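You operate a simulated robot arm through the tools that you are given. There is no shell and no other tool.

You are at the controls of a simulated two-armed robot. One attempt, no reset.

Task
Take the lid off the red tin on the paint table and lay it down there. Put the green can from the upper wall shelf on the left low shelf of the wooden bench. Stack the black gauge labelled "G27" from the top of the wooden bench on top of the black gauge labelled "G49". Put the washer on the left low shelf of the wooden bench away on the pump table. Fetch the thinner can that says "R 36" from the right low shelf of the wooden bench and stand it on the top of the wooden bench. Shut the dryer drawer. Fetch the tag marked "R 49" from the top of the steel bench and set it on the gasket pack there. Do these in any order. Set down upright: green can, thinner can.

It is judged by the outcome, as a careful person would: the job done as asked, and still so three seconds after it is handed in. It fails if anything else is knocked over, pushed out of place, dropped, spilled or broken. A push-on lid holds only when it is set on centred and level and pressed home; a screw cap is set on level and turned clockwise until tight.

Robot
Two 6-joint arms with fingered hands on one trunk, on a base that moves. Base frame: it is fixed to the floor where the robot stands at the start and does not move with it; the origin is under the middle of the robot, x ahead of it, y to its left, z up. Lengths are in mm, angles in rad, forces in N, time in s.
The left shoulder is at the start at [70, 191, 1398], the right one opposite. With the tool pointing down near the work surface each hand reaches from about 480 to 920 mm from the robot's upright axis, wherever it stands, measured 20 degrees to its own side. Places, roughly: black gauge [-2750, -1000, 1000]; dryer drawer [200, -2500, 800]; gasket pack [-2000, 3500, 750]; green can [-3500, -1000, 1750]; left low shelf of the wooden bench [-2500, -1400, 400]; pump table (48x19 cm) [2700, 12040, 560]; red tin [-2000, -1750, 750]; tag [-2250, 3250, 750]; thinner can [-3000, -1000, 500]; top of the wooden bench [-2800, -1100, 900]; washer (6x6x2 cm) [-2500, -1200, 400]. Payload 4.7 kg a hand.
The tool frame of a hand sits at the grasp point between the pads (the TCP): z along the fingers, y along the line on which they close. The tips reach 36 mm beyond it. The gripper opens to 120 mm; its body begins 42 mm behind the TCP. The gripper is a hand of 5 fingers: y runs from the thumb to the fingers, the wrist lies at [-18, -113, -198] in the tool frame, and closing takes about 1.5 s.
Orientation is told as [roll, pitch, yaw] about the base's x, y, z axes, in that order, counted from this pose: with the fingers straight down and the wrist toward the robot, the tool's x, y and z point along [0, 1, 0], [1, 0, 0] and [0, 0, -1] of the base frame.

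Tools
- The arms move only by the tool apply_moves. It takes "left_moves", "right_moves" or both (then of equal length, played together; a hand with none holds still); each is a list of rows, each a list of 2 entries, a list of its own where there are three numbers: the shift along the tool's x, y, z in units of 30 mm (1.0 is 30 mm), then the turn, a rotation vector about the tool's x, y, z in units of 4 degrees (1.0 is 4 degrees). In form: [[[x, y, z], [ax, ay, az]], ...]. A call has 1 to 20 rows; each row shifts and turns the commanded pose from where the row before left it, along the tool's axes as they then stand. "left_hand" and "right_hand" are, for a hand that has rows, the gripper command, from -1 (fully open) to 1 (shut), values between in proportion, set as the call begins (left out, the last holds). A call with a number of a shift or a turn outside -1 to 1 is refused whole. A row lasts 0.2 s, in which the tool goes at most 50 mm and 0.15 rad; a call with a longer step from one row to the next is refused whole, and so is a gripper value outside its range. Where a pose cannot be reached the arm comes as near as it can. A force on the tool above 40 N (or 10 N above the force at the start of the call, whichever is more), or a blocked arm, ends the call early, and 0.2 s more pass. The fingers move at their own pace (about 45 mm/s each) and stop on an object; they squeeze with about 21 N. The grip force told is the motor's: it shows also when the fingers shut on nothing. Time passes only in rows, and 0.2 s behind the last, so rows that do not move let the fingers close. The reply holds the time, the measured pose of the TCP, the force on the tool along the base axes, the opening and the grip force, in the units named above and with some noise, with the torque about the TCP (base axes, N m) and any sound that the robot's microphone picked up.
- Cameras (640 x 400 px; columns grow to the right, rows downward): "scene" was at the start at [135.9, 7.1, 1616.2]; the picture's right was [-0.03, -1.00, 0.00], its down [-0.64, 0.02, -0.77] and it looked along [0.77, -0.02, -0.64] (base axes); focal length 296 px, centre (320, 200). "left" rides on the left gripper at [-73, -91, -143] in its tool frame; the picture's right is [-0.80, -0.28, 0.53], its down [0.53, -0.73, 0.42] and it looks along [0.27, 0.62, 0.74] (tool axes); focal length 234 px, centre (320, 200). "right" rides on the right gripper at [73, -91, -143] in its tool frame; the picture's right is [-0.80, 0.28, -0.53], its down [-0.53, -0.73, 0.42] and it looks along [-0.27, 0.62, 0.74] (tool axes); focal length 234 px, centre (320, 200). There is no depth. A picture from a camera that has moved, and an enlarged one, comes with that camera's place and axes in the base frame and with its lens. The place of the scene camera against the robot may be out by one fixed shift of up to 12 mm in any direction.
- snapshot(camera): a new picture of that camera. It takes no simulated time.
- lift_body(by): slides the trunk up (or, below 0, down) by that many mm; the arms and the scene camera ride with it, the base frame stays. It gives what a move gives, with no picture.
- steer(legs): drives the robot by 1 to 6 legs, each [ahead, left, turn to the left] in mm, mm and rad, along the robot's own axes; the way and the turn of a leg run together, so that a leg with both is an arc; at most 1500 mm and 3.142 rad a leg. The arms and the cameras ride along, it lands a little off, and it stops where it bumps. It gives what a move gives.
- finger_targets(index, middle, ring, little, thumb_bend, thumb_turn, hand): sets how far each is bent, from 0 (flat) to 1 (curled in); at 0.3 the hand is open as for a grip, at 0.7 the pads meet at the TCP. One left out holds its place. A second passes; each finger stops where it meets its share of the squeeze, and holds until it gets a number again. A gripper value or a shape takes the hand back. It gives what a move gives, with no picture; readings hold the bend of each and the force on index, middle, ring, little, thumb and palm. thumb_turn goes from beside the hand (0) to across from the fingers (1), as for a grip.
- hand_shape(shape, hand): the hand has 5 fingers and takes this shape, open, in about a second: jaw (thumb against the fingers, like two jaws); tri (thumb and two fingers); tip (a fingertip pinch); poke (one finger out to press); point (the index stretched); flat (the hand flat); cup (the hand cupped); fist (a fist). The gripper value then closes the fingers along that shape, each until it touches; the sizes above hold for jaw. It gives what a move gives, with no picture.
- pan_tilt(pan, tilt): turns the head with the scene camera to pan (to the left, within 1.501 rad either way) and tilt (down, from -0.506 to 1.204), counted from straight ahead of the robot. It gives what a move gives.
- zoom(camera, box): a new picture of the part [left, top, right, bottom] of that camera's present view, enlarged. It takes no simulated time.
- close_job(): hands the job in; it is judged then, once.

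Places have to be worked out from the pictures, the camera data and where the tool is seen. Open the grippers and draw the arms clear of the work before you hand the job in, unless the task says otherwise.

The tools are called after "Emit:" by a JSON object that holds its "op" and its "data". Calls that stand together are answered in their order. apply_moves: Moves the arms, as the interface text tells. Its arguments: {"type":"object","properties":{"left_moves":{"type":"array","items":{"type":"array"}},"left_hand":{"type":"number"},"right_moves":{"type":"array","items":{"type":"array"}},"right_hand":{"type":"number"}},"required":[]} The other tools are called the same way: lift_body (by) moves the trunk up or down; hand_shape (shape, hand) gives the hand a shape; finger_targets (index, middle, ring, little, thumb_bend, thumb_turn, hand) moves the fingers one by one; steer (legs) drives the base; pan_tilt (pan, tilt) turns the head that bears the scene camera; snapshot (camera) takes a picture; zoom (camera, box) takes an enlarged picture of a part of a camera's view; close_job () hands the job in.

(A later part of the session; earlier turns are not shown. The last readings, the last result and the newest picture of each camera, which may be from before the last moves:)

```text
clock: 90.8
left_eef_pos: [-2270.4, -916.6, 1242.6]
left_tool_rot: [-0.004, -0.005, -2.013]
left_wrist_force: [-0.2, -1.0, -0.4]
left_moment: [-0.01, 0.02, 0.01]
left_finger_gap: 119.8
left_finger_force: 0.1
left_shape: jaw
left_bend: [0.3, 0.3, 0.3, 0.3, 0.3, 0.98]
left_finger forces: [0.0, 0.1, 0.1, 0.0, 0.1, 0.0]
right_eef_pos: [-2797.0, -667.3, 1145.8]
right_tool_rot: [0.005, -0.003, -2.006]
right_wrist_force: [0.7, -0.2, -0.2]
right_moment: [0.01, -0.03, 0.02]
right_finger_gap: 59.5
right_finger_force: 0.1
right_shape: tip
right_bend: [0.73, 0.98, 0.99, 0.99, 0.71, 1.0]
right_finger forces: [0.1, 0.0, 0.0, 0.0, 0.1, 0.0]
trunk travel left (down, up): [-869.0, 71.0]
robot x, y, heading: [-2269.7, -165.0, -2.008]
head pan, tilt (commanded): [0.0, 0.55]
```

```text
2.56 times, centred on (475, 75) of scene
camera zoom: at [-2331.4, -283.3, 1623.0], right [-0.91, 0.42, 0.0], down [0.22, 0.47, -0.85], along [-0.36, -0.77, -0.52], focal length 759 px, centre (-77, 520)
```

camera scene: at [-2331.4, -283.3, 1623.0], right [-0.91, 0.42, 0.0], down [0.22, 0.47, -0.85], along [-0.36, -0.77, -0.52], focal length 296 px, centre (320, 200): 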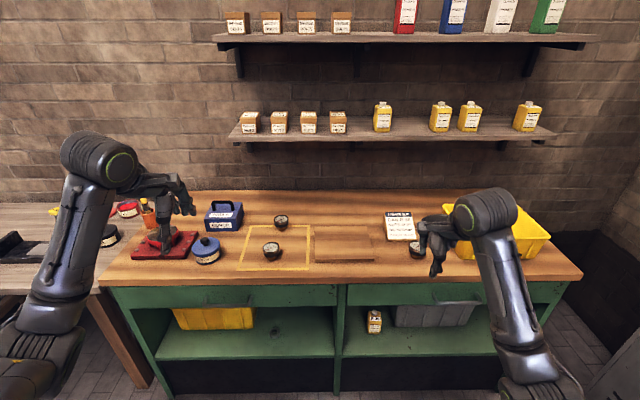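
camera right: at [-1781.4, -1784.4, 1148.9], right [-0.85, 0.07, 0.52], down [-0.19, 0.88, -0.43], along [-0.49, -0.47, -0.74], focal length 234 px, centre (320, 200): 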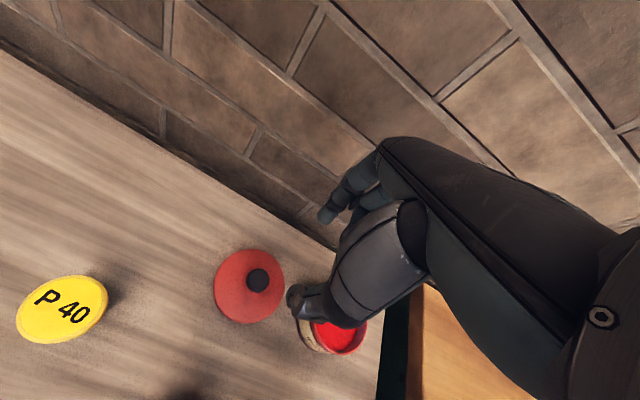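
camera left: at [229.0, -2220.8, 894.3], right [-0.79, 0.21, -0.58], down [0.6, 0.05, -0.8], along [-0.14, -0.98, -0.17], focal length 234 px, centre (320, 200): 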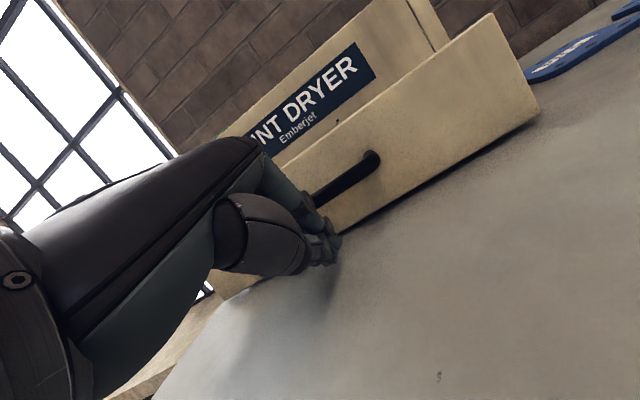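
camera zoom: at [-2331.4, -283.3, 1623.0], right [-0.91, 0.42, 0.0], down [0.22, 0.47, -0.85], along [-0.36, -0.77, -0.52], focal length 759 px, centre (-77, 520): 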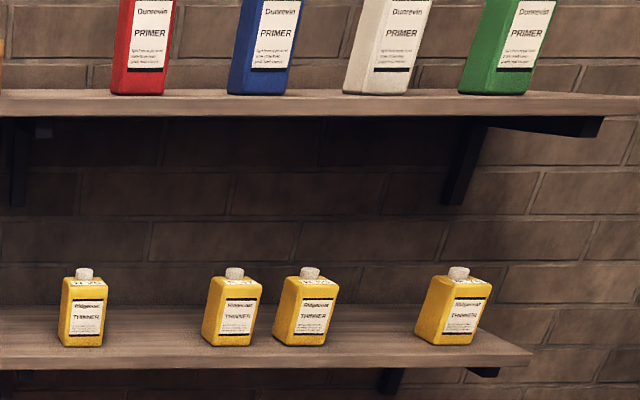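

The can "R 36" stands on the right low shelf beside the divider, the washer lies on the left low shelf, and the green can is at the right end of the upper shelf. I zoom harder on the three gauges to read their labels.

Emit:
{"op": "zoom", "data": {"camera": "scene", "box": [260, 235, 290, 265]}}

Emit:
{"op": "zoom", "data": {"camera": "scene", "box": [268, 208, 298, 238]}}

Emit:
{"op": "zoom", "data": {"camera": "scene", "box": [400, 235, 430, 265]}}

```text
13.33 times, centred on (275, 250) of scene
camera zoom: at [-2331.4, -283.3, 1623.0], right [-0.91, 0.42, 0.0], down [0.22, 0.47, -0.85], along [-0.36, -0.77, -0.52], focal length 3953 px, centre (920, -467)
```

zoom: 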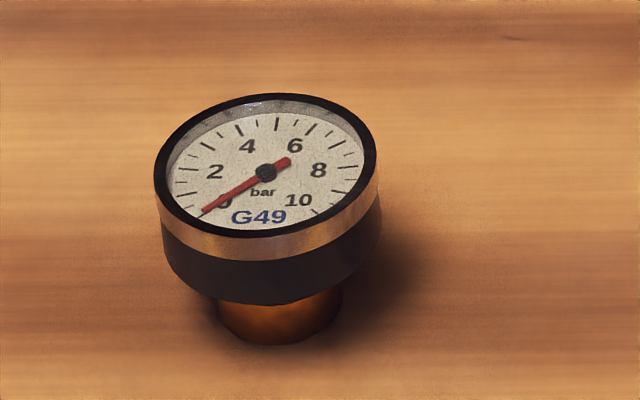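

```text
13.33 times, centred on (283, 223) of scene
camera zoom: at [-2331.4, -283.3, 1623.0], right [-0.91, 0.42, 0.0], down [0.22, 0.47, -0.85], along [-0.36, -0.77, -0.52], focal length 3953 px, centre (813, -107)
```

zoom: 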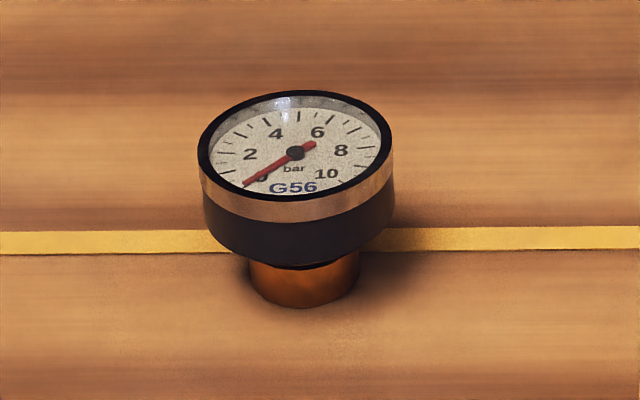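

```text
13.33 times, centred on (415, 250) of scene
camera zoom: at [-2331.4, -283.3, 1623.0], right [-0.91, 0.42, 0.0], down [0.22, 0.47, -0.85], along [-0.36, -0.77, -0.52], focal length 3953 px, centre (-947, -467)
```

zoom: 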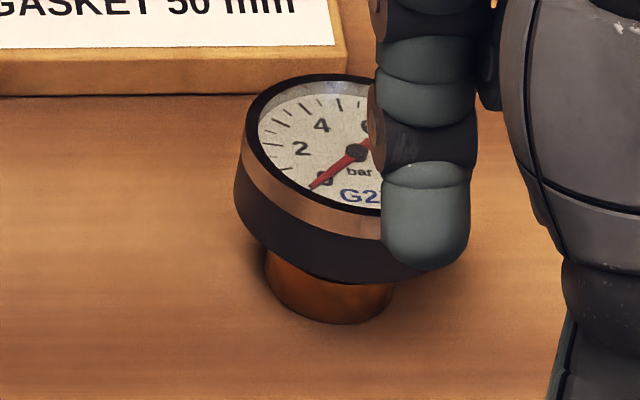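

Labels read: front gauge in the tape square is G49, the back one G56, the right one by the slip is G27. I pull the left hand back a little, set the right hand to jaw, and drive up so G27 and G49 are both within the right hand's reach.

Emit:
{"op": "apply_moves", "data": {"left_moves": [[[0, -0.5, 0.6], [0, 0, 0]], [[0, -0.6, 0.6], [0, 0, 0]], [[0, -0.6, 0.6], [0, 0, 0]], [[0, -0.6, 0.6], [0, 0, 0]], [[0, -0.6, 0], [0, 0, 0]]]}}

Emit:
{"op": "hand_shape", "data": {"shape": "jaw", "hand": "right"}}

Emit:
{"op": "steer", "data": {"legs": [[0, 70, 0.022], [285, 0, 0]]}}

Emit:
{"op": "snapshot", "data": {"camera": "scene"}}

Emit:
{"op": "snapshot", "data": {"camera": "right"}}

```text
clock: 92.0
left_eef_pos: [-2233.2, -838.2, 1171.7]
left_tool_rot: [-0.009, -0.012, -2.013]
left_wrist_force: [0.0, 0.6, 0.0]
left_moment: [0.0, 0.0, 0.03]
left_finger_gap: 119.9
left_finger_force: 0.0
left_shape: jaw
left_bend: [0.3, 0.3, 0.3, 0.3, 0.3, 0.98]
left_finger forces: [0.0, 0.1, 0.0, 0.0, 0.0, 0.0]
right_eef_pos: [-2795.3, -666.9, 1147.2]
right_tool_rot: [0.003, -0.007, -2.004]
right_wrist_force: [0.1, 0.4, -0.3]
right_moment: [0.02, 0.0, 0.02]
right_finger_gap: 60.0
right_finger_force: 0.1
right_shape: tip
right_bend: [0.73, 0.98, 0.99, 0.99, 0.71, 1.0]
right_finger forces: [0.0, 0.0, 0.0, 0.1, 0.1, 0.1]
trunk travel left (down, up): [-869.0, 71.0]
robot x, y, heading: [-2273.8, -162.5, -2.011]
head pan, tilt (commanded): [0.0, 0.55]
```

```text
clock: 93.0
left_eef_pos: [-2234.5, -839.1, 1170.8]
left_tool_rot: [-0.009, -0.01, -2.015]
left_wrist_force: [0.4, 0.3, 0.1]
left_moment: [0.01, 0.01, 0.0]
left_finger_gap: 119.4
left_finger_force: 0.0
left_shape: jaw
left_bend: [0.3, 0.3, 0.3, 0.3, 0.3, 0.98]
left_finger forces: [0.1, 0.1, 0.0, 0.0, 0.0, 0.1]
right_eef_pos: [-2797.0, -666.5, 1146.6]
right_tool_rot: [0.004, -0.004, -2.006]
right_wrist_force: [0.6, 0.1, -0.2]
right_moment: [0.01, 0.01, -0.02]
right_finger_gap: 119.9
right_finger_force: 0.0
right_shape: jaw
right_bend: [0.3, 0.3, 0.3, 0.3, 0.3, 0.98]
right_finger forces: [0.0, 0.0, 0.0, 0.0, 0.0, 0.0]
trunk travel left (down, up): [-869.0, 71.0]
robot x, y, heading: [-2271.1, -163.7, -2.011]
head pan, tilt (commanded): [0.0, 0.55]
```

```text
clock: 95.5
left_eef_pos: [-2275.5, -1125.7, 1170.2]
left_tool_rot: [-0.008, -0.011, -2.001]
left_wrist_force: [0.0, 0.0, 0.4]
left_moment: [-0.02, -0.01, -0.04]
left_finger_gap: 119.8
left_finger_force: 0.1
left_shape: jaw
left_bend: [0.3, 0.3, 0.3, 0.3, 0.3, 0.98]
left_finger forces: [0.1, 0.0, 0.1, 0.0, 0.0, 0.0]
right_eef_pos: [-2841.0, -960.8, 1147.3]
right_tool_rot: [0.002, -0.005, -1.99]
right_wrist_force: [0.4, -0.7, 1.0]
right_moment: [-0.02, -0.04, 0.02]
right_finger_gap: 119.8
right_finger_force: 0.0
right_shape: jaw
right_bend: [0.3, 0.3, 0.3, 0.3, 0.3, 0.98]
right_finger forces: [0.0, 0.1, 0.0, 0.0, 0.0, 0.0]
trunk travel left (down, up): [-869.0, 71.0]
robot x, y, heading: [-2323.8, -455.3, -1.996]
head pan, tilt (commanded): [0.0, 0.55]
```

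```text
taken
camera scene: at [-2380.5, -571.3, 1623.2], right [-0.91, 0.41, 0.0], down [0.21, 0.48, -0.85], along [-0.35, -0.78, -0.52], focal length 296 px, centre (320, 200)
```

scene: 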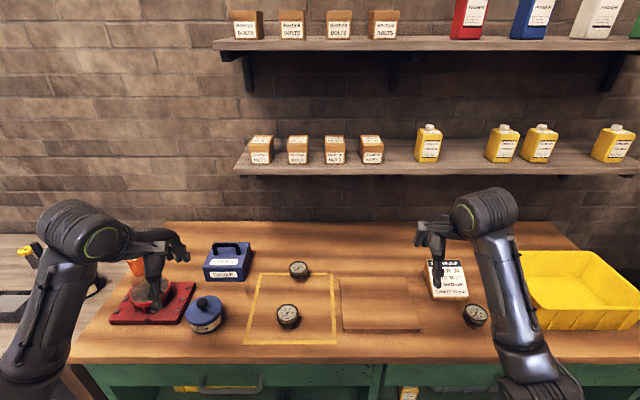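

```text
taken
camera right: at [-2735.8, -908.4, 1289.9], right [-0.85, 0.08, 0.52], down [-0.19, 0.88, -0.43], along [-0.5, -0.46, -0.74], focal length 234 px, centre (320, 200)
```

right: 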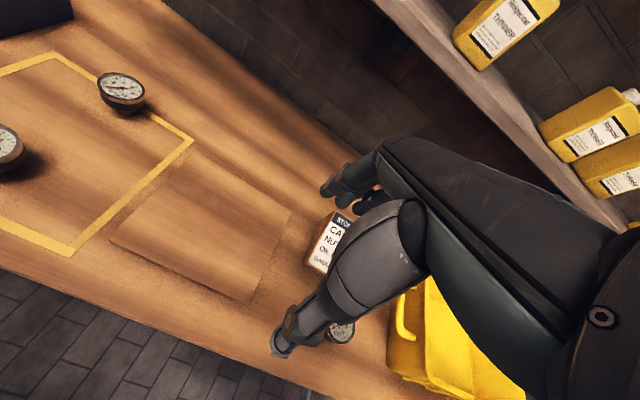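

G27 lies about 170 mm to the right of the right TCP. I move the hand over there at height and look again.

Emit:
{"op": "apply_moves", "data": {"right_moves": [[[-1, 0, 0], [0, 0, 0]], [[-1, 0, 0], [0, 0, 0]], [[-1, 0, 0], [0, 0, 0]], [[-1, 0, 0], [0, 0, 0]], [[-0.5, 0, 0], [0, 0, 0]]]}}

Emit:
{"op": "snapshot", "data": {"camera": "right"}}

Emit:
{"op": "snapshot", "data": {"camera": "scene"}}

```text
clock: 96.8
left_eef_pos: [-2276.0, -1127.1, 1170.6]
left_tool_rot: [-0.008, -0.009, -2.001]
left_wrist_force: [-0.3, -0.4, -0.5]
left_moment: [0.05, -0.03, -0.04]
left_finger_gap: 120.0
left_finger_force: 0.0
left_shape: jaw
left_bend: [0.3, 0.3, 0.3, 0.3, 0.3, 0.98]
left_finger forces: [0.0, 0.0, 0.1, 0.1, 0.0, 0.0]
right_eef_pos: [-2964.1, -908.2, 1144.7]
right_tool_rot: [0.003, -0.004, -1.992]
right_wrist_force: [-0.3, -0.3, -0.6]
right_moment: [0.02, 0.0, -0.01]
right_finger_gap: 120.0
right_finger_force: 0.0
right_shape: jaw
right_bend: [0.3, 0.3, 0.3, 0.3, 0.3, 0.98]
right_finger forces: [0.0, 0.0, 0.0, 0.1, 0.0, 0.1]
trunk travel left (down, up): [-869.0, 71.0]
robot x, y, heading: [-2323.9, -458.4, -1.988]
head pan, tilt (commanded): [0.0, 0.55]
```

```text
taken
camera right: at [-2859.6, -854.0, 1288.4], right [-0.85, 0.08, 0.52], down [-0.19, 0.88, -0.43], along [-0.49, -0.46, -0.74], focal length 234 px, centre (320, 200)
```

right: 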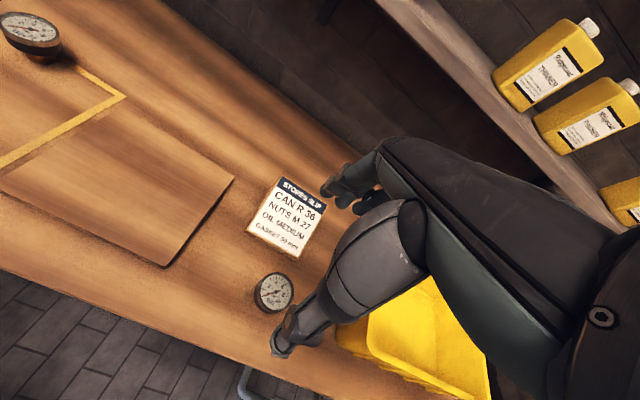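

```text
taken
camera scene: at [-2381.6, -572.4, 1623.0], right [-0.91, 0.41, 0.0], down [0.21, 0.48, -0.85], along [-0.35, -0.78, -0.52], focal length 296 px, centre (320, 200)
```

scene: 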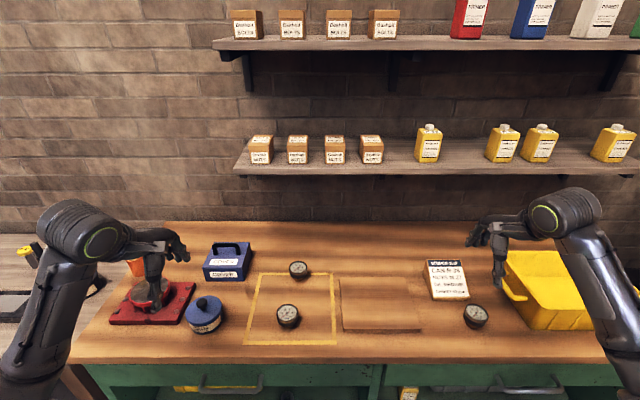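

G27's dial centre comes out near [-3007, -901, 918]; the slip block's front face is about 80 mm beyond it, so I use a 90 mm opening. I move over the gauge and lower to about z 1010 to check.

Emit:
{"op": "apply_moves", "data": {"right_moves": [[[-0.7, 0.2, 0.5], [0, 0, 0]], [[-0.7, 0.17, 0.5], [0, 0, 0]], [[0, 0, 0.9], [0, 0, 0]], [[0, 0, 0.9], [0, 0, 0]], [[0, 0, 0.9], [0, 0, 0]], [[0, 0, 0.8], [0, 0, 0]]], "right_hand": -0.5}}

Emit:
{"op": "snapshot", "data": {"camera": "right"}}

Emit:
{"op": "zoom", "data": {"camera": "scene", "box": [400, 200, 560, 350]}}

```text
clock: 98.2
left_eef_pos: [-2276.3, -1127.1, 1170.4]
left_tool_rot: [-0.008, -0.008, -1.999]
left_wrist_force: [-0.2, -0.9, -0.7]
left_moment: [0.01, -0.02, 0.02]
left_finger_gap: 119.8
left_finger_force: 0.2
left_shape: jaw
left_bend: [0.3, 0.3, 0.3, 0.3, 0.3, 0.98]
left_finger forces: [0.1, 0.0, 0.0, 0.0, 0.0, 0.1]
right_eef_pos: [-3005.8, -901.4, 1007.7]
right_tool_rot: [0.004, -0.003, -1.993]
right_wrist_force: [-0.4, -0.2, 0.3]
right_moment: [0.03, -0.02, 0.01]
right_finger_gap: 90.6
right_finger_force: 0.0
right_shape: jaw
right_bend: [0.26, 0.36, 0.33, 0.34, 0.56, 0.99]
right_finger forces: [0.0, 0.0, 0.0, 0.0, 0.0, 0.2]
trunk travel left (down, up): [-869.0, 71.0]
robot x, y, heading: [-2324.4, -458.2, -1.992]
head pan, tilt (commanded): [0.0, 0.55]
```

```text
taken
camera right: at [-2901.9, -846.7, 1152.9], right [-0.85, 0.08, 0.52], down [-0.19, 0.88, -0.43], along [-0.5, -0.46, -0.74], focal length 234 px, centre (320, 200)
```

right: 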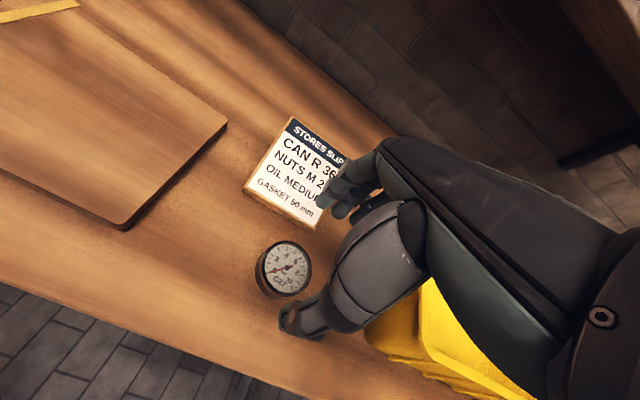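

```text
2.67 times, centred on (480, 275) of scene
camera zoom: at [-2381.1, -573.2, 1623.0], right [-0.91, 0.41, 0.0], down [0.21, 0.48, -0.85], along [-0.35, -0.78, -0.52], focal length 791 px, centre (-107, 0)
```

zoom: 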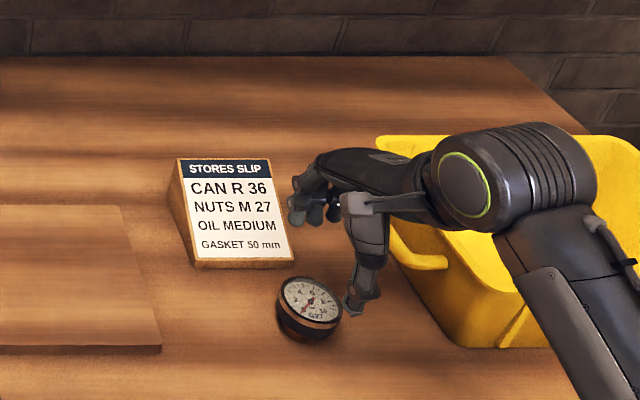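

The dial is aligned under the TCP within about 4 mm; its top is about z 920 and the bench about 871. I lower to about 932 with a tiny shift, watching for contact.

Emit:
{"op": "apply_moves", "data": {"right_moves": [[[-0.12, 0, 0.9], [0, 0, 0]], [[0, 0, 0.9], [0, 0, 0]], [[0, 0, 0.7], [0, 0, 0]]]}}

Emit:
{"op": "snapshot", "data": {"camera": "right"}}

Emit:
{"op": "zoom", "data": {"camera": "scene", "box": [420, 230, 540, 350]}}

```text
clock: 99.0
left_eef_pos: [-2276.0, -1128.0, 1171.2]
left_tool_rot: [-0.01, -0.009, -2.0]
left_wrist_force: [-0.7, 0.4, 0.5]
left_moment: [-0.02, 0.01, 0.01]
left_finger_gap: 120.1
left_finger_force: 0.1
left_shape: jaw
left_bend: [0.3, 0.3, 0.3, 0.3, 0.3, 0.98]
left_finger forces: [0.1, 0.0, 0.0, 0.1, 0.1, 0.1]
right_eef_pos: [-3011.6, -899.9, 934.9]
right_tool_rot: [0.004, -0.003, -1.992]
right_wrist_force: [-0.4, -0.1, 0.6]
right_moment: [-0.02, -0.01, 0.03]
right_finger_gap: 90.2
right_finger_force: 0.0
right_shape: jaw
right_bend: [0.26, 0.36, 0.33, 0.34, 0.56, 0.99]
right_finger forces: [0.0, 0.1, 0.0, 0.0, 0.1, 0.0]
trunk travel left (down, up): [-869.0, 71.0]
robot x, y, heading: [-2325.2, -455.9, -1.994]
head pan, tilt (commanded): [0.0, 0.55]
```

```text
taken
camera right: at [-2906.9, -845.7, 1077.8], right [-0.85, 0.08, 0.52], down [-0.19, 0.88, -0.43], along [-0.5, -0.46, -0.74], focal length 234 px, centre (320, 200)
```

right: 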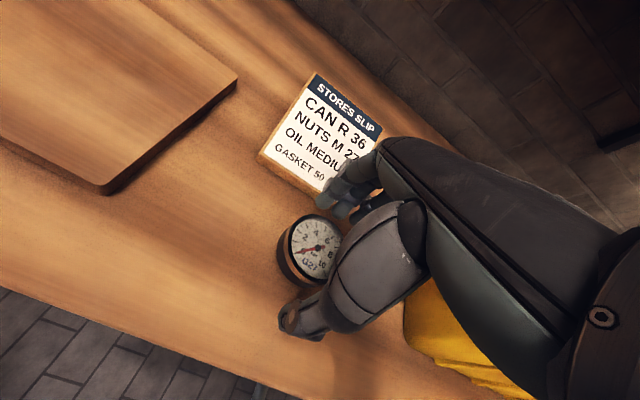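

```text
3.33 times, centred on (480, 290) of scene
camera zoom: at [-2381.4, -572.8, 1623.0], right [-0.91, 0.41, 0.0], down [0.21, 0.48, -0.85], along [-0.35, -0.78, -0.52], focal length 988 px, centre (-213, -100)
```

zoom: 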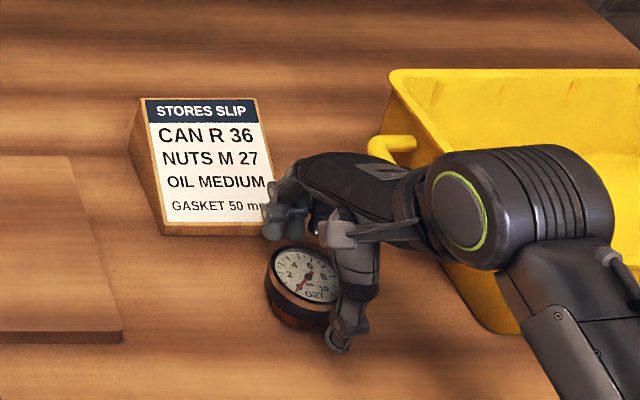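

Dial centred under the TCP. I lower the last 20 mm slowly.

Emit:
{"op": "apply_moves", "data": {"right_moves": [[[0.05, 0, 0.3], [0, 0, 0]], [[0, 0, 0.2], [0, 0, 0]], [[0, 0, 0.15], [0, 0, 0]]]}}

Emit:
{"op": "zoom", "data": {"camera": "scene", "box": [420, 230, 540, 350]}}

```text
clock: 99.8
left_eef_pos: [-2275.5, -1126.7, 1170.1]
left_tool_rot: [-0.009, -0.008, -2.002]
left_wrist_force: [0.3, -0.1, 0.0]
left_moment: [0.05, -0.01, 0.0]
left_finger_gap: 119.8
left_finger_force: 0.2
left_shape: jaw
left_bend: [0.3, 0.3, 0.3, 0.3, 0.3, 0.98]
left_finger forces: [0.1, 0.1, 0.0, 0.0, 0.0, 0.1]
right_eef_pos: [-3010.0, -900.9, 915.9]
right_tool_rot: [0.003, -0.004, -1.99]
right_wrist_force: [-0.5, -0.1, -0.7]
right_moment: [-0.03, -0.02, -0.01]
right_finger_gap: 90.1
right_finger_force: 0.2
right_shape: jaw
right_bend: [0.26, 0.36, 0.33, 0.34, 0.56, 0.99]
right_finger forces: [0.1, 0.0, 0.0, 0.0, 0.0, 0.0]
trunk travel left (down, up): [-869.0, 71.0]
robot x, y, heading: [-2323.9, -455.7, -1.994]
head pan, tilt (commanded): [0.0, 0.55]
```

```text
3.33 times, centred on (480, 290) of scene
camera zoom: at [-2381.2, -572.9, 1623.0], right [-0.91, 0.41, 0.0], down [0.21, 0.48, -0.85], along [-0.35, -0.78, -0.52], focal length 988 px, centre (-213, -100)
```

zoom: 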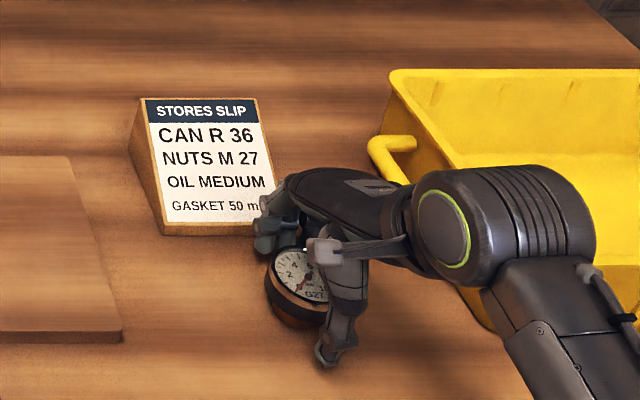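

No contact yet; gauge is between thumb and fingers. I close the hand.

Emit:
{"op": "apply_moves", "data": {"right_moves": [[[0, 0, 0], [0, 0, 0]], [[0, 0, 0], [0, 0, 0]], [[0, 0, 0], [0, 0, 0]], [[0, 0, 0], [0, 0, 0]], [[0, 0, 0], [0, 0, 0]], [[0, 0, 0], [0, 0, 0]]], "right_hand": 1}}

Emit:
{"op": "zoom", "data": {"camera": "scene", "box": [420, 230, 540, 350]}}

Emit:
{"op": "zoom", "data": {"camera": "right", "box": [200, 120, 440, 380]}}

```text
clock: 101.2
left_eef_pos: [-2276.9, -1126.2, 1170.0]
left_tool_rot: [-0.01, -0.008, -2.002]
left_wrist_force: [-0.1, 0.6, -0.4]
left_moment: [0.01, -0.04, -0.01]
left_finger_gap: 119.4
left_finger_force: 0.1
left_shape: jaw
left_bend: [0.3, 0.3, 0.3, 0.3, 0.3, 0.98]
left_finger forces: [0.0, 0.0, 0.1, 0.0, 0.0, 0.1]
right_eef_pos: [-3008.9, -900.2, 916.0]
right_tool_rot: [0.002, -0.003, -1.992]
right_wrist_force: [0.3, 0.5, 0.3]
right_moment: [0.01, -0.02, 0.0]
right_finger_gap: 52.7
right_finger_force: 21.0
right_shape: jaw
right_bend: [0.74, 0.45, 0.48, 0.45, 0.73, 1.0]
right_finger forces: [11.1, 6.1, 0.0, 0.1, 17.7, 0.1]
trunk travel left (down, up): [-869.0, 71.0]
robot x, y, heading: [-2324.7, -450.8, -1.997]
head pan, tilt (commanded): [0.0, 0.55]
```

```text
3.33 times, centred on (480, 290) of scene
camera zoom: at [-2381.3, -572.9, 1623.0], right [-0.91, 0.41, 0.0], down [0.21, 0.48, -0.85], along [-0.35, -0.78, -0.52], focal length 988 px, centre (-213, -100)
```

zoom: 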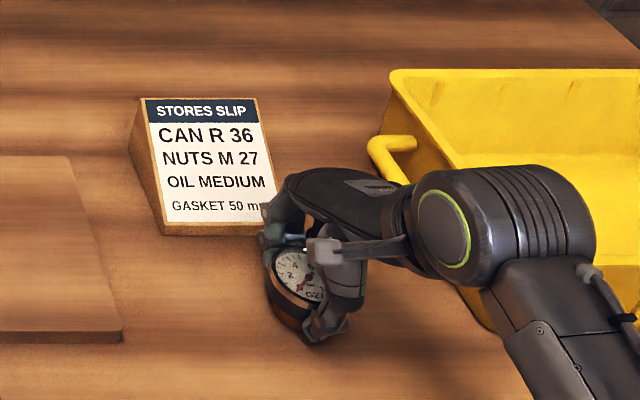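

```text
1.54 times, centred on (320, 250) of right
camera zoom: at [-2905.0, -847.6, 1059.2], right [-0.85, 0.08, 0.52], down [-0.19, 0.88, -0.43], along [-0.49, -0.46, -0.74], focal length 360 px, centre (320, 123)
```

zoom: 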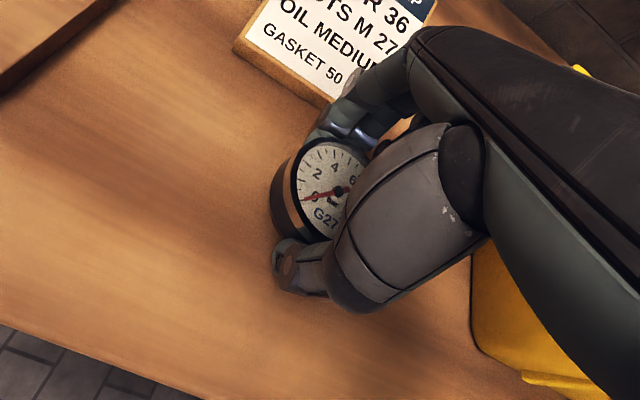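

Held by index, middle and thumb. I wait a moment and lift a few millimetres to test the hold.

Emit:
{"op": "apply_moves", "data": {"right_moves": [[[0, 0, 0], [0, 0, 0]], [[0, 0, 0], [0, 0, 0]], [[0, 0, -0.2], [0, 0, 0]], [[0, 0, -0.4], [0, 0, 0]], [[0, 0, -0.5], [0, 0, 0]]]}}

Emit:
{"op": "zoom", "data": {"camera": "scene", "box": [420, 230, 540, 350]}}

Emit:
{"op": "zoom", "data": {"camera": "right", "box": [200, 120, 440, 380]}}

```text
clock: 102.3
left_eef_pos: [-2276.4, -1126.7, 1170.0]
left_tool_rot: [-0.009, -0.01, -2.0]
left_wrist_force: [-0.7, 0.3, 0.0]
left_moment: [0.02, -0.05, 0.03]
left_finger_gap: 119.8
left_finger_force: 0.2
left_shape: jaw
left_bend: [0.3, 0.3, 0.3, 0.3, 0.3, 0.98]
left_finger forces: [0.0, 0.0, 0.1, 0.0, 0.0, 0.0]
right_eef_pos: [-3008.3, -902.4, 950.2]
right_tool_rot: [0.002, -0.003, -1.993]
right_wrist_force: [-0.6, 0.3, -2.1]
right_moment: [-0.01, 0.02, -0.01]
right_finger_gap: 52.3
right_finger_force: 21.2
right_shape: jaw
right_bend: [0.74, 0.45, 0.48, 0.45, 0.73, 1.0]
right_finger forces: [11.3, 6.1, 0.0, 0.0, 17.7, 0.0]
trunk travel left (down, up): [-869.0, 71.0]
robot x, y, heading: [-2325.6, -451.4, -1.994]
head pan, tilt (commanded): [0.0, 0.55]
```

```text
3.33 times, centred on (480, 290) of scene
camera zoom: at [-2381.4, -572.9, 1623.0], right [-0.91, 0.41, 0.0], down [0.21, 0.48, -0.85], along [-0.35, -0.78, -0.52], focal length 988 px, centre (-213, -100)
```

zoom: 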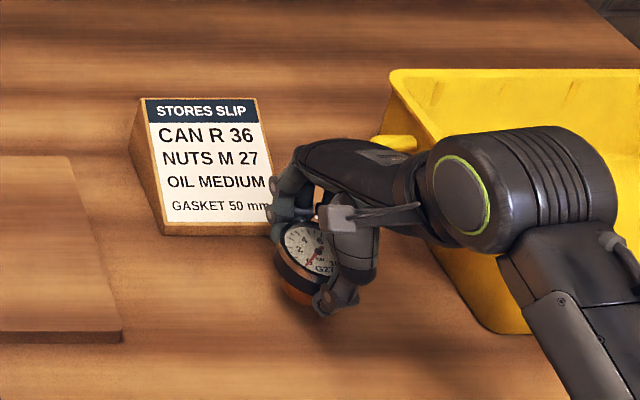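

```text
1.54 times, centred on (320, 250) of right
camera zoom: at [-2904.1, -848.2, 1092.1], right [-0.85, 0.08, 0.52], down [-0.19, 0.88, -0.43], along [-0.49, -0.46, -0.74], focal length 360 px, centre (320, 123)
```

zoom: 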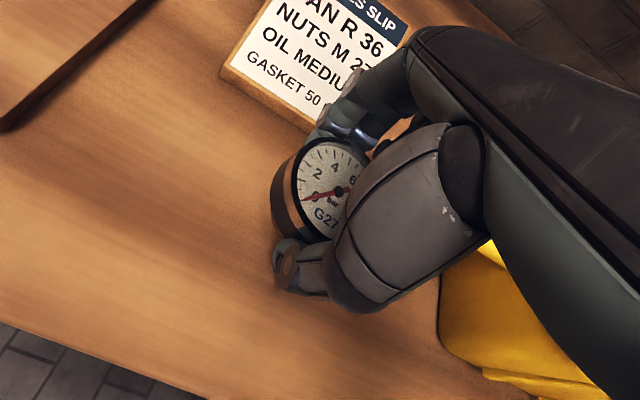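

The gauge hangs upright in the hand, its centre within 3 mm of the TCP. I raise it to about z 1040 and carry it left toward G49, then look.

Emit:
{"op": "apply_moves", "data": {"right_moves": [[[0, 0, -1], [0, 0, 0]], [[0, 0, -1], [0, 0, 0]], [[0, 0, -1], [0, 0, 0]], [[0.5, 0, 0], [0, 0, 0]], [[1, 0, 0], [0, 0, 0]], [[1, 0, 0], [0, 0, 0]], [[1, 0, 0], [0, 0, 0]], [[1, 0, 0], [0, 0, 0]], [[1, 0, 0], [0, 0, 0]], [[1, 0, 0], [0, 0, 0]], [[1, 0, 0], [0, 0, 0]], [[1, 0, 0], [0, 0, 0]], [[1, 0, 0], [0, 0, 0]], [[1, 0, 0], [0, 0, 0]], [[1, 0, 0], [0, 0, 0]], [[1, 0, 0], [0, 0, 0]], [[1, 0, 0], [0, 0, 0]], [[1, 0, 0], [0, 0, 0]], [[0.5, 0, 0], [0, 0, 0]]]}}

Emit:
{"op": "snapshot", "data": {"camera": "right"}}

Emit:
{"op": "snapshot", "data": {"camera": "scene"}}

```text
clock: 106.3
left_eef_pos: [-2275.6, -1128.0, 1168.5]
left_tool_rot: [-0.009, -0.009, -2.001]
left_wrist_force: [0.0, -0.4, 0.3]
left_moment: [-0.01, -0.01, 0.01]
left_finger_gap: 119.9
left_finger_force: 0.0
left_shape: jaw
left_bend: [0.3, 0.3, 0.3, 0.3, 0.3, 0.98]
left_finger forces: [0.0, 0.0, 0.0, 0.0, 0.0, 0.0]
right_eef_pos: [-2708.0, -1065.8, 1026.1]
right_tool_rot: [-0.125, -0.031, -2.076]
right_wrist_force: [-0.3, -0.1, -2.2]
right_moment: [0.01, -0.04, 0.02]
right_finger_gap: 52.4
right_finger_force: 20.9
right_shape: jaw
right_bend: [0.74, 0.45, 0.48, 0.45, 0.73, 1.0]
right_finger forces: [11.3, 6.2, 0.0, 0.1, 17.7, 0.0]
trunk travel left (down, up): [-869.0, 71.0]
robot x, y, heading: [-2324.0, -453.6, -1.995]
head pan, tilt (commanded): [0.0, 0.55]
stopped in row 19 (right hand): the arm was blocked; the commanded pose is now the measured one
```

```text
taken
camera right: at [-2582.6, -1026.0, 1156.8], right [-0.77, 0.13, 0.63], down [-0.16, 0.91, -0.38], along [-0.62, -0.39, -0.68], focal length 234 px, centre (320, 200)
```

right: 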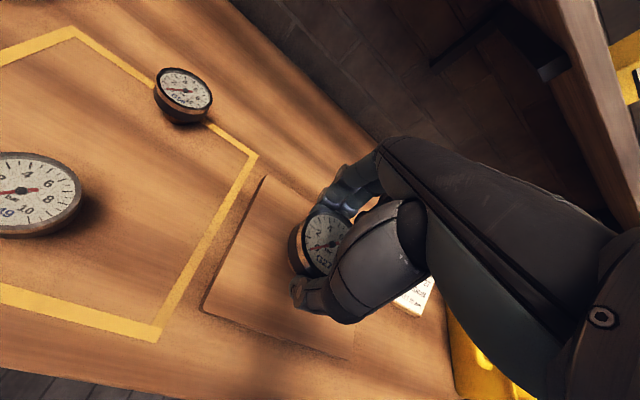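

```text
taken
camera scene: at [-2380.9, -573.5, 1623.0], right [-0.91, 0.41, 0.0], down [0.21, 0.48, -0.85], along [-0.35, -0.78, -0.52], focal length 296 px, centre (320, 200)
```

scene: 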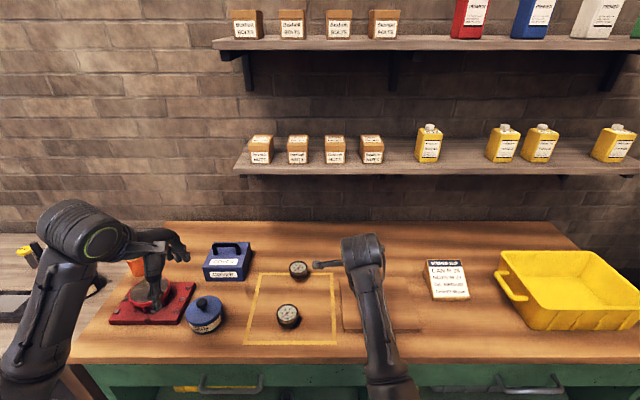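

The right arm hit a joint limit reaching that far across and tilted 7°. I move it back right and straighten it, then I will shift the base left instead.

Emit:
{"op": "apply_moves", "data": {"right_moves": [[[-1, 0, 0], [0, 0, 0]], [[-1, 0, 0], [0.15, 0.6, -0.41]], [[-1, 0, 0], [0.15, 0.6, -0.41]], [[-1, 0, 0], [0.14, 0.59, -0.41]], [[0, 0, 0], [0, 0, 0]]]}}

Emit:
{"op": "snapshot", "data": {"camera": "right"}}

```text
clock: 107.5
left_eef_pos: [-2274.9, -1126.9, 1169.5]
left_tool_rot: [-0.007, -0.008, -2.0]
left_wrist_force: [0.6, -0.1, -0.3]
left_moment: [0.03, 0.03, 0.02]
left_finger_gap: 119.7
left_finger_force: 0.1
left_shape: jaw
left_bend: [0.3, 0.3, 0.3, 0.3, 0.3, 0.98]
left_finger forces: [0.0, 0.1, 0.1, 0.0, 0.0, 0.1]
right_eef_pos: [-2810.1, -1010.8, 1037.4]
right_tool_rot: [0.0, 0.007, -1.991]
right_wrist_force: [-0.3, -0.4, -1.9]
right_moment: [-0.01, -0.01, -0.01]
right_finger_gap: 52.2
right_finger_force: 21.4
right_shape: jaw
right_bend: [0.74, 0.45, 0.48, 0.45, 0.73, 1.0]
right_finger forces: [11.2, 6.3, 0.1, 0.0, 17.6, 0.1]
trunk travel left (down, up): [-869.0, 71.0]
robot x, y, heading: [-2322.3, -452.9, -1.992]
head pan, tilt (commanded): [0.0, 0.55]
```

```text
taken
camera right: at [-2707.2, -958.3, 1181.8], right [-0.85, 0.07, 0.52], down [-0.19, 0.89, -0.42], along [-0.49, -0.45, -0.74], focal length 234 px, centre (320, 200)
```

right: 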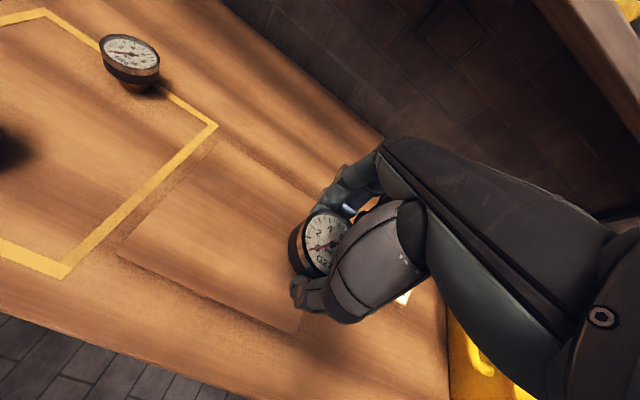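

Straight again. I strafe the base 310 mm left so G49 lies in the right hand's comfortable zone.

Emit:
{"op": "steer", "data": {"legs": [[0, 310, 0]]}}

Emit:
{"op": "snapshot", "data": {"camera": "right"}}

Emit:
{"op": "snapshot", "data": {"camera": "scene"}}

```text
clock: 109.6
left_eef_pos: [-1994.2, -1254.0, 1170.0]
left_tool_rot: [-0.006, -0.008, -2.002]
left_wrist_force: [0.5, 0.0, 0.3]
left_moment: [-0.04, -0.02, 0.02]
left_finger_gap: 119.9
left_finger_force: 0.1
left_shape: jaw
left_bend: [0.3, 0.3, 0.3, 0.3, 0.3, 0.98]
left_finger forces: [0.1, 0.0, 0.0, 0.1, 0.0, 0.1]
right_eef_pos: [-2529.8, -1137.4, 1037.9]
right_tool_rot: [0.003, 0.008, -1.99]
right_wrist_force: [-0.2, 1.2, -2.2]
right_moment: [0.0, -0.05, -0.03]
right_finger_gap: 52.4
right_finger_force: 20.5
right_shape: jaw
right_bend: [0.74, 0.45, 0.48, 0.45, 0.73, 1.0]
right_finger forces: [11.2, 6.3, 0.0, 0.1, 17.5, 0.0]
trunk travel left (down, up): [-869.0, 71.0]
robot x, y, heading: [-2035.8, -583.5, -1.991]
head pan, tilt (commanded): [0.0, 0.55]
```

```text
taken
camera right: at [-2425.5, -1085.4, 1181.3], right [-0.85, 0.07, 0.52], down [-0.18, 0.89, -0.42], along [-0.49, -0.45, -0.74], focal length 234 px, centre (320, 200)
```

right: 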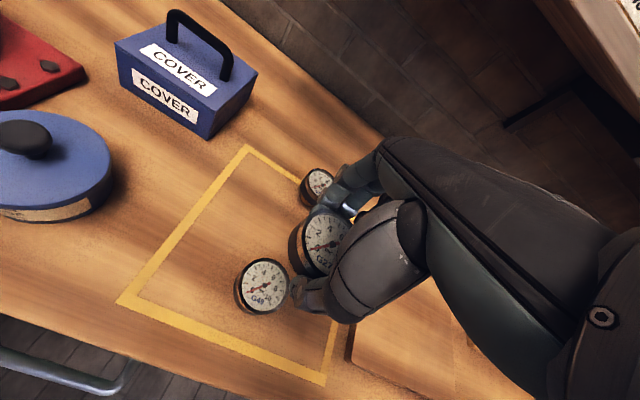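

```text
taken
camera scene: at [-2098.8, -700.7, 1623.0], right [-0.91, 0.41, 0.0], down [0.22, 0.48, -0.85], along [-0.35, -0.78, -0.52], focal length 296 px, centre (320, 200)
```

scene: 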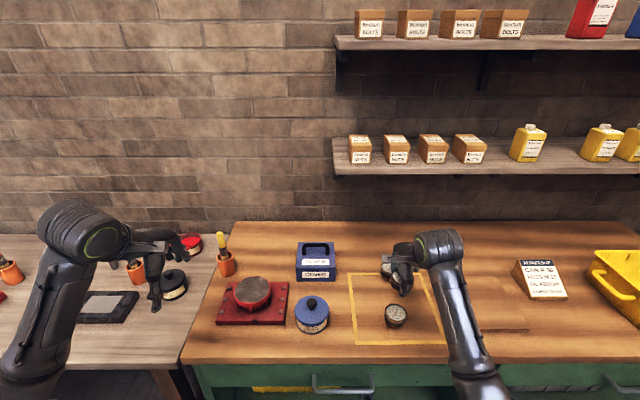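

By the hand camera G49's dial centre is near [-2516, -1122, 920]. I shift back 17 mm and left 9 mm to bring G27 above it, and check.

Emit:
{"op": "apply_moves", "data": {"right_moves": [[[0.15, -0.28, 0], [0, 0, 0]], [[0.15, -0.28, 0], [0, 0, 0]], [[0, 0, 0], [-0.1, 0, 0]]]}}

Emit:
{"op": "zoom", "data": {"camera": "right", "box": [180, 160, 420, 380]}}

Emit:
{"op": "zoom", "data": {"camera": "scene", "box": [340, 220, 480, 350]}}

Emit:
{"op": "snapshot", "data": {"camera": "left"}}

```text
clock: 110.4
left_eef_pos: [-1993.2, -1255.4, 1170.7]
left_tool_rot: [-0.01, -0.008, -2.001]
left_wrist_force: [-0.4, -0.3, -1.3]
left_moment: [-0.02, 0.02, 0.02]
left_finger_gap: 119.8
left_finger_force: 0.0
left_shape: jaw
left_bend: [0.3, 0.3, 0.3, 0.3, 0.3, 0.98]
left_finger forces: [0.0, 0.0, 0.0, 0.0, 0.0, 0.0]
right_eef_pos: [-2513.1, -1126.4, 1038.1]
right_tool_rot: [0.001, 0.001, -1.992]
right_wrist_force: [-0.3, -0.8, -2.8]
right_moment: [0.0, 0.02, -0.01]
right_finger_gap: 52.6
right_finger_force: 21.2
right_shape: jaw
right_bend: [0.74, 0.45, 0.48, 0.45, 0.73, 1.0]
right_finger forces: [11.1, 6.4, 0.1, 0.0, 17.6, 0.1]
trunk travel left (down, up): [-869.0, 71.0]
robot x, y, heading: [-2040.4, -583.8, -1.995]
head pan, tilt (commanded): [0.0, 0.55]
```

```text
1.82 times, centred on (300, 270) of right
camera zoom: at [-2408.4, -1073.9, 1181.6], right [-0.85, 0.07, 0.52], down [-0.19, 0.89, -0.42], along [-0.5, -0.46, -0.74], focal length 426 px, centre (356, 73)
```

zoom: 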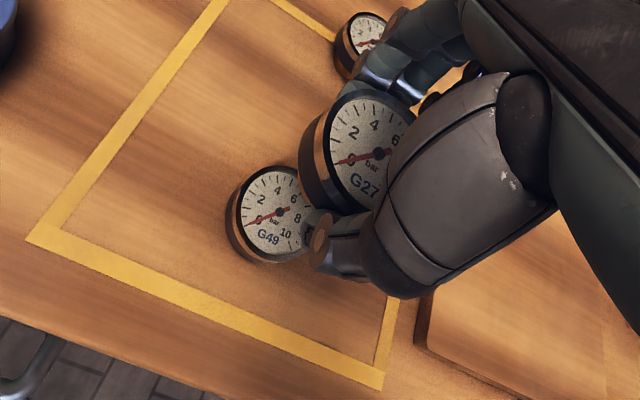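

```text
3.08 times, centred on (410, 285) of scene
camera zoom: at [-2097.1, -701.8, 1622.9], right [-0.91, 0.41, 0.0], down [0.22, 0.48, -0.85], along [-0.35, -0.78, -0.52], focal length 912 px, centre (43, -62)
```

zoom: 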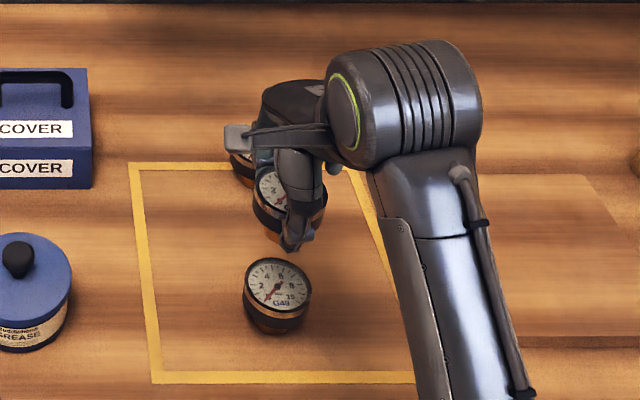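

```text
taken
camera left: at [-2018.7, -1140.9, 1313.8], right [-0.62, 0.59, -0.52], down [0.78, 0.44, -0.44], along [-0.03, -0.68, -0.73], focal length 234 px, centre (320, 200)
```

left: 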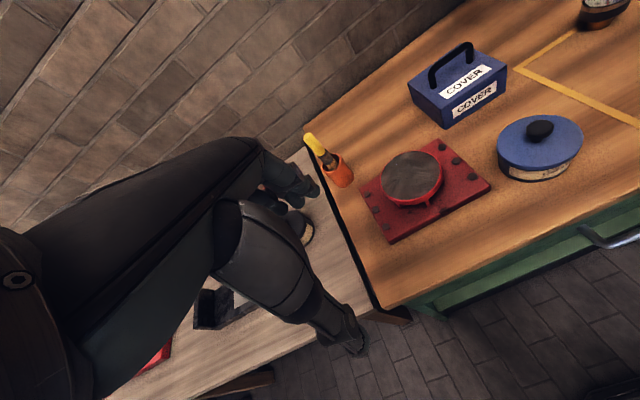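

The hand camera says G27 should go about 6 mm right. I correct that and lower to about z 985 (stack contact expected near 965).

Emit:
{"op": "apply_moves", "data": {"right_moves": [[[-0.2, 0.03, 0.6], [0, 0, 0]], [[0, 0, 0.6], [0, 0, 0]], [[0, 0, 0.5], [0, 0, 0]]]}}

Emit:
{"op": "zoom", "data": {"camera": "right", "box": [180, 160, 420, 380]}}

Emit:
{"op": "zoom", "data": {"camera": "scene", "box": [340, 220, 480, 350]}}

```text
clock: 111.2
left_eef_pos: [-1993.0, -1256.5, 1171.4]
left_tool_rot: [-0.009, -0.008, -2.001]
left_wrist_force: [-0.7, -0.2, 0.0]
left_moment: [0.02, -0.01, 0.02]
left_finger_gap: 119.6
left_finger_force: 0.1
left_shape: jaw
left_bend: [0.3, 0.3, 0.3, 0.3, 0.3, 0.98]
left_finger forces: [0.0, 0.0, 0.0, 0.0, 0.1, 0.0]
right_eef_pos: [-2518.5, -1124.4, 986.0]
right_tool_rot: [0.0, 0.001, -1.994]
right_wrist_force: [0.4, 0.4, -1.1]
right_moment: [0.0, 0.0, -0.01]
right_finger_gap: 52.4
right_finger_force: 20.8
right_shape: jaw
right_bend: [0.74, 0.45, 0.48, 0.45, 0.73, 1.0]
right_finger forces: [11.2, 6.3, 0.1, 0.0, 17.6, 0.1]
trunk travel left (down, up): [-869.0, 71.0]
robot x, y, heading: [-2042.6, -579.2, -1.996]
head pan, tilt (commanded): [0.0, 0.55]
```

```text
1.82 times, centred on (300, 270) of right
camera zoom: at [-2414.7, -1070.6, 1129.3], right [-0.85, 0.07, 0.52], down [-0.19, 0.89, -0.42], along [-0.5, -0.46, -0.74], focal length 426 px, centre (356, 73)
```

zoom: 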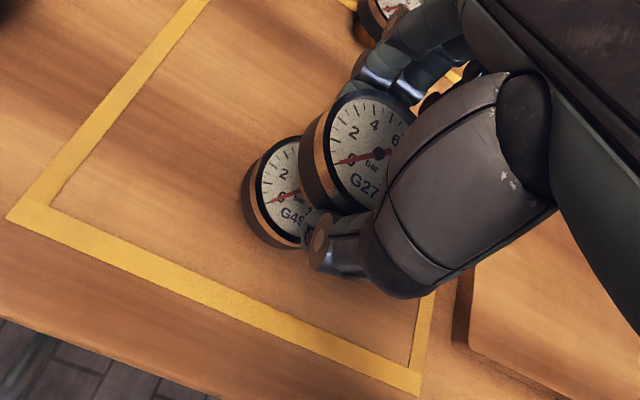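

```text
3.08 times, centred on (410, 285) of scene
camera zoom: at [-2097.5, -701.3, 1623.0], right [-0.91, 0.41, 0.0], down [0.22, 0.48, -0.85], along [-0.35, -0.78, -0.52], focal length 912 px, centre (43, -62)
```

zoom: 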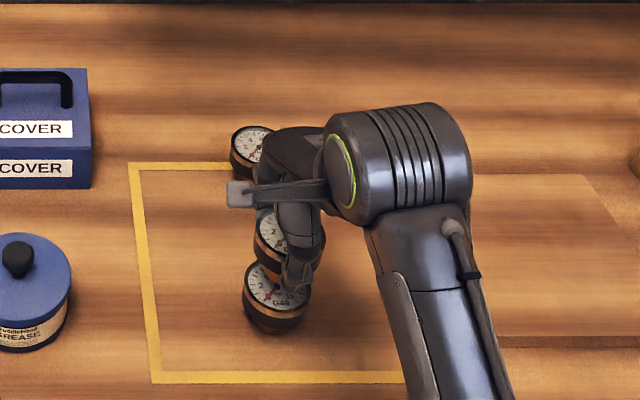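

Both views now agree that G27 is centred over G49. I lower to contact in small steps.

Emit:
{"op": "apply_moves", "data": {"right_moves": [[[0, 0, 0.3], [0, 0, 0]], [[0, 0, 0.15], [0, 0, 0]], [[0, 0, 0.1], [0, 0, 0]]]}}

Emit:
{"op": "zoom", "data": {"camera": "scene", "box": [370, 270, 440, 340]}}

```text
clock: 112.0
left_eef_pos: [-1993.1, -1255.6, 1170.3]
left_tool_rot: [-0.008, -0.01, -2.004]
left_wrist_force: [-0.6, -1.2, -0.8]
left_moment: [0.01, 0.01, 0.01]
left_finger_gap: 119.8
left_finger_force: 0.0
left_shape: jaw
left_bend: [0.3, 0.3, 0.3, 0.3, 0.3, 0.98]
left_finger forces: [0.1, 0.0, 0.0, 0.0, 0.0, 0.1]
right_eef_pos: [-2518.7, -1123.4, 969.7]
right_tool_rot: [0.001, 0.001, -1.992]
right_wrist_force: [-0.3, -0.2, -1.3]
right_moment: [0.0, 0.0, -0.02]
right_finger_gap: 52.5
right_finger_force: 20.9
right_shape: jaw
right_bend: [0.74, 0.45, 0.48, 0.45, 0.73, 1.0]
right_finger forces: [11.1, 6.3, 0.0, 0.1, 17.7, 0.1]
trunk travel left (down, up): [-869.0, 71.0]
robot x, y, heading: [-2041.5, -584.5, -1.992]
head pan, tilt (commanded): [0.0, 0.55]
```

```text
5.71 times, centred on (405, 305) of scene
camera zoom: at [-2097.4, -701.3, 1623.0], right [-0.91, 0.41, 0.0], down [0.22, 0.48, -0.85], along [-0.35, -0.78, -0.52], focal length 1694 px, centre (-166, -400)
```

zoom: 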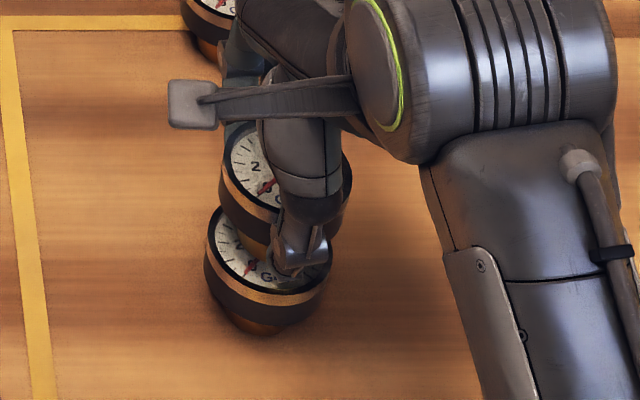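

Nearly touching. I go on in 1.5 mm steps until the weight comes off.

Emit:
{"op": "apply_moves", "data": {"right_moves": [[[0, 0, 0.06], [0, 0, 0]], [[0, 0, 0.05], [0, 0, 0]]]}}

```text
clock: 112.6
left_eef_pos: [-1992.7, -1255.1, 1169.6]
left_tool_rot: [-0.009, -0.011, -2.003]
left_wrist_force: [-0.3, 0.3, 0.1]
left_moment: [0.04, 0.01, 0.04]
left_finger_gap: 120.0
left_finger_force: 0.1
left_shape: jaw
left_bend: [0.3, 0.3, 0.3, 0.3, 0.3, 0.98]
left_finger forces: [0.0, 0.0, 0.0, 0.0, 0.1, 0.0]
right_eef_pos: [-2517.4, -1124.2, 968.1]
right_tool_rot: [0.0, -0.002, -1.992]
right_wrist_force: [0.0, 0.4, 2.6]
right_moment: [-0.08, 0.06, 0.01]
right_finger_gap: 52.4
right_finger_force: 21.1
right_shape: jaw
right_bend: [0.74, 0.45, 0.48, 0.45, 0.73, 1.0]
right_finger forces: [11.3, 6.5, 0.0, 0.0, 18.0, 0.0]
trunk travel left (down, up): [-869.0, 71.0]
robot x, y, heading: [-2039.7, -586.2, -1.995]
head pan, tilt (commanded): [0.0, 0.55]
```

Contact: the load turned to +2.6 N. I open the hand to release G27 on top of G49.

Emit:
{"op": "apply_moves", "data": {"right_moves": [[[0, 0, 0], [0, 0, 0]], [[0, 0, 0], [0, 0, 0]], [[0, 0, 0], [0, 0, 0]], [[0, 0, 0], [0, 0, 0]]], "right_hand": -0.5}}

Emit:
{"op": "zoom", "data": {"camera": "scene", "box": [370, 270, 440, 340]}}

Emit:
{"op": "zoom", "data": {"camera": "right", "box": [180, 160, 420, 380]}}

```text
clock: 113.6
left_eef_pos: [-1993.5, -1255.8, 1170.6]
left_tool_rot: [-0.008, -0.008, -2.002]
left_wrist_force: [0.1, 0.3, 0.6]
left_moment: [-0.01, -0.03, -0.04]
left_finger_gap: 119.8
left_finger_force: 0.1
left_shape: jaw
left_bend: [0.3, 0.3, 0.3, 0.3, 0.3, 0.98]
left_finger forces: [0.1, 0.0, 0.0, 0.0, 0.0, 0.1]
right_eef_pos: [-2517.7, -1124.6, 967.0]
right_tool_rot: [0.003, 0.001, -1.992]
right_wrist_force: [-0.6, 0.4, 0.3]
right_moment: [0.0, 0.03, -0.03]
right_finger_gap: 89.7
right_finger_force: 0.0
right_shape: jaw
right_bend: [0.26, 0.36, 0.34, 0.34, 0.56, 0.99]
right_finger forces: [0.0, 0.0, 0.0, 0.1, 0.1, 0.0]
trunk travel left (down, up): [-869.0, 71.0]
robot x, y, heading: [-2042.8, -580.0, -1.994]
head pan, tilt (commanded): [0.0, 0.55]
```

```text
5.71 times, centred on (405, 305) of scene
camera zoom: at [-2097.3, -701.2, 1623.0], right [-0.91, 0.41, 0.0], down [0.22, 0.48, -0.85], along [-0.35, -0.78, -0.52], focal length 1694 px, centre (-166, -400)
```

zoom: 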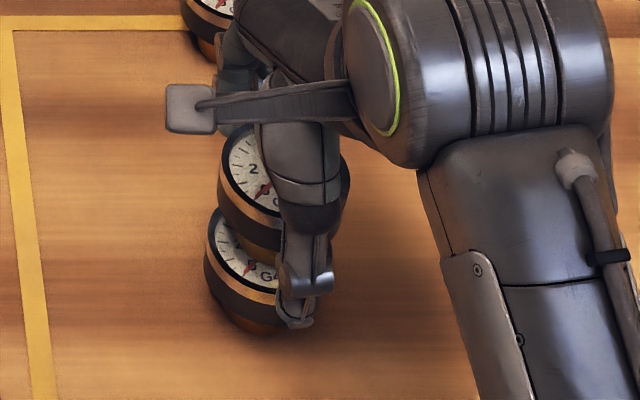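

```text
1.82 times, centred on (300, 270) of right
camera zoom: at [-2413.8, -1071.7, 1110.3], right [-0.85, 0.07, 0.52], down [-0.19, 0.89, -0.43], along [-0.5, -0.46, -0.74], focal length 426 px, centre (356, 73)
```

zoom: 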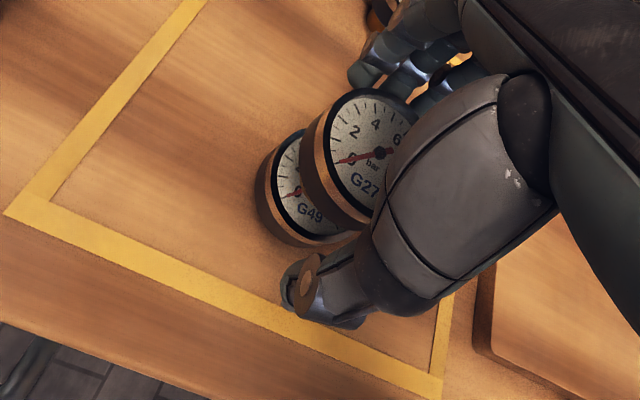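

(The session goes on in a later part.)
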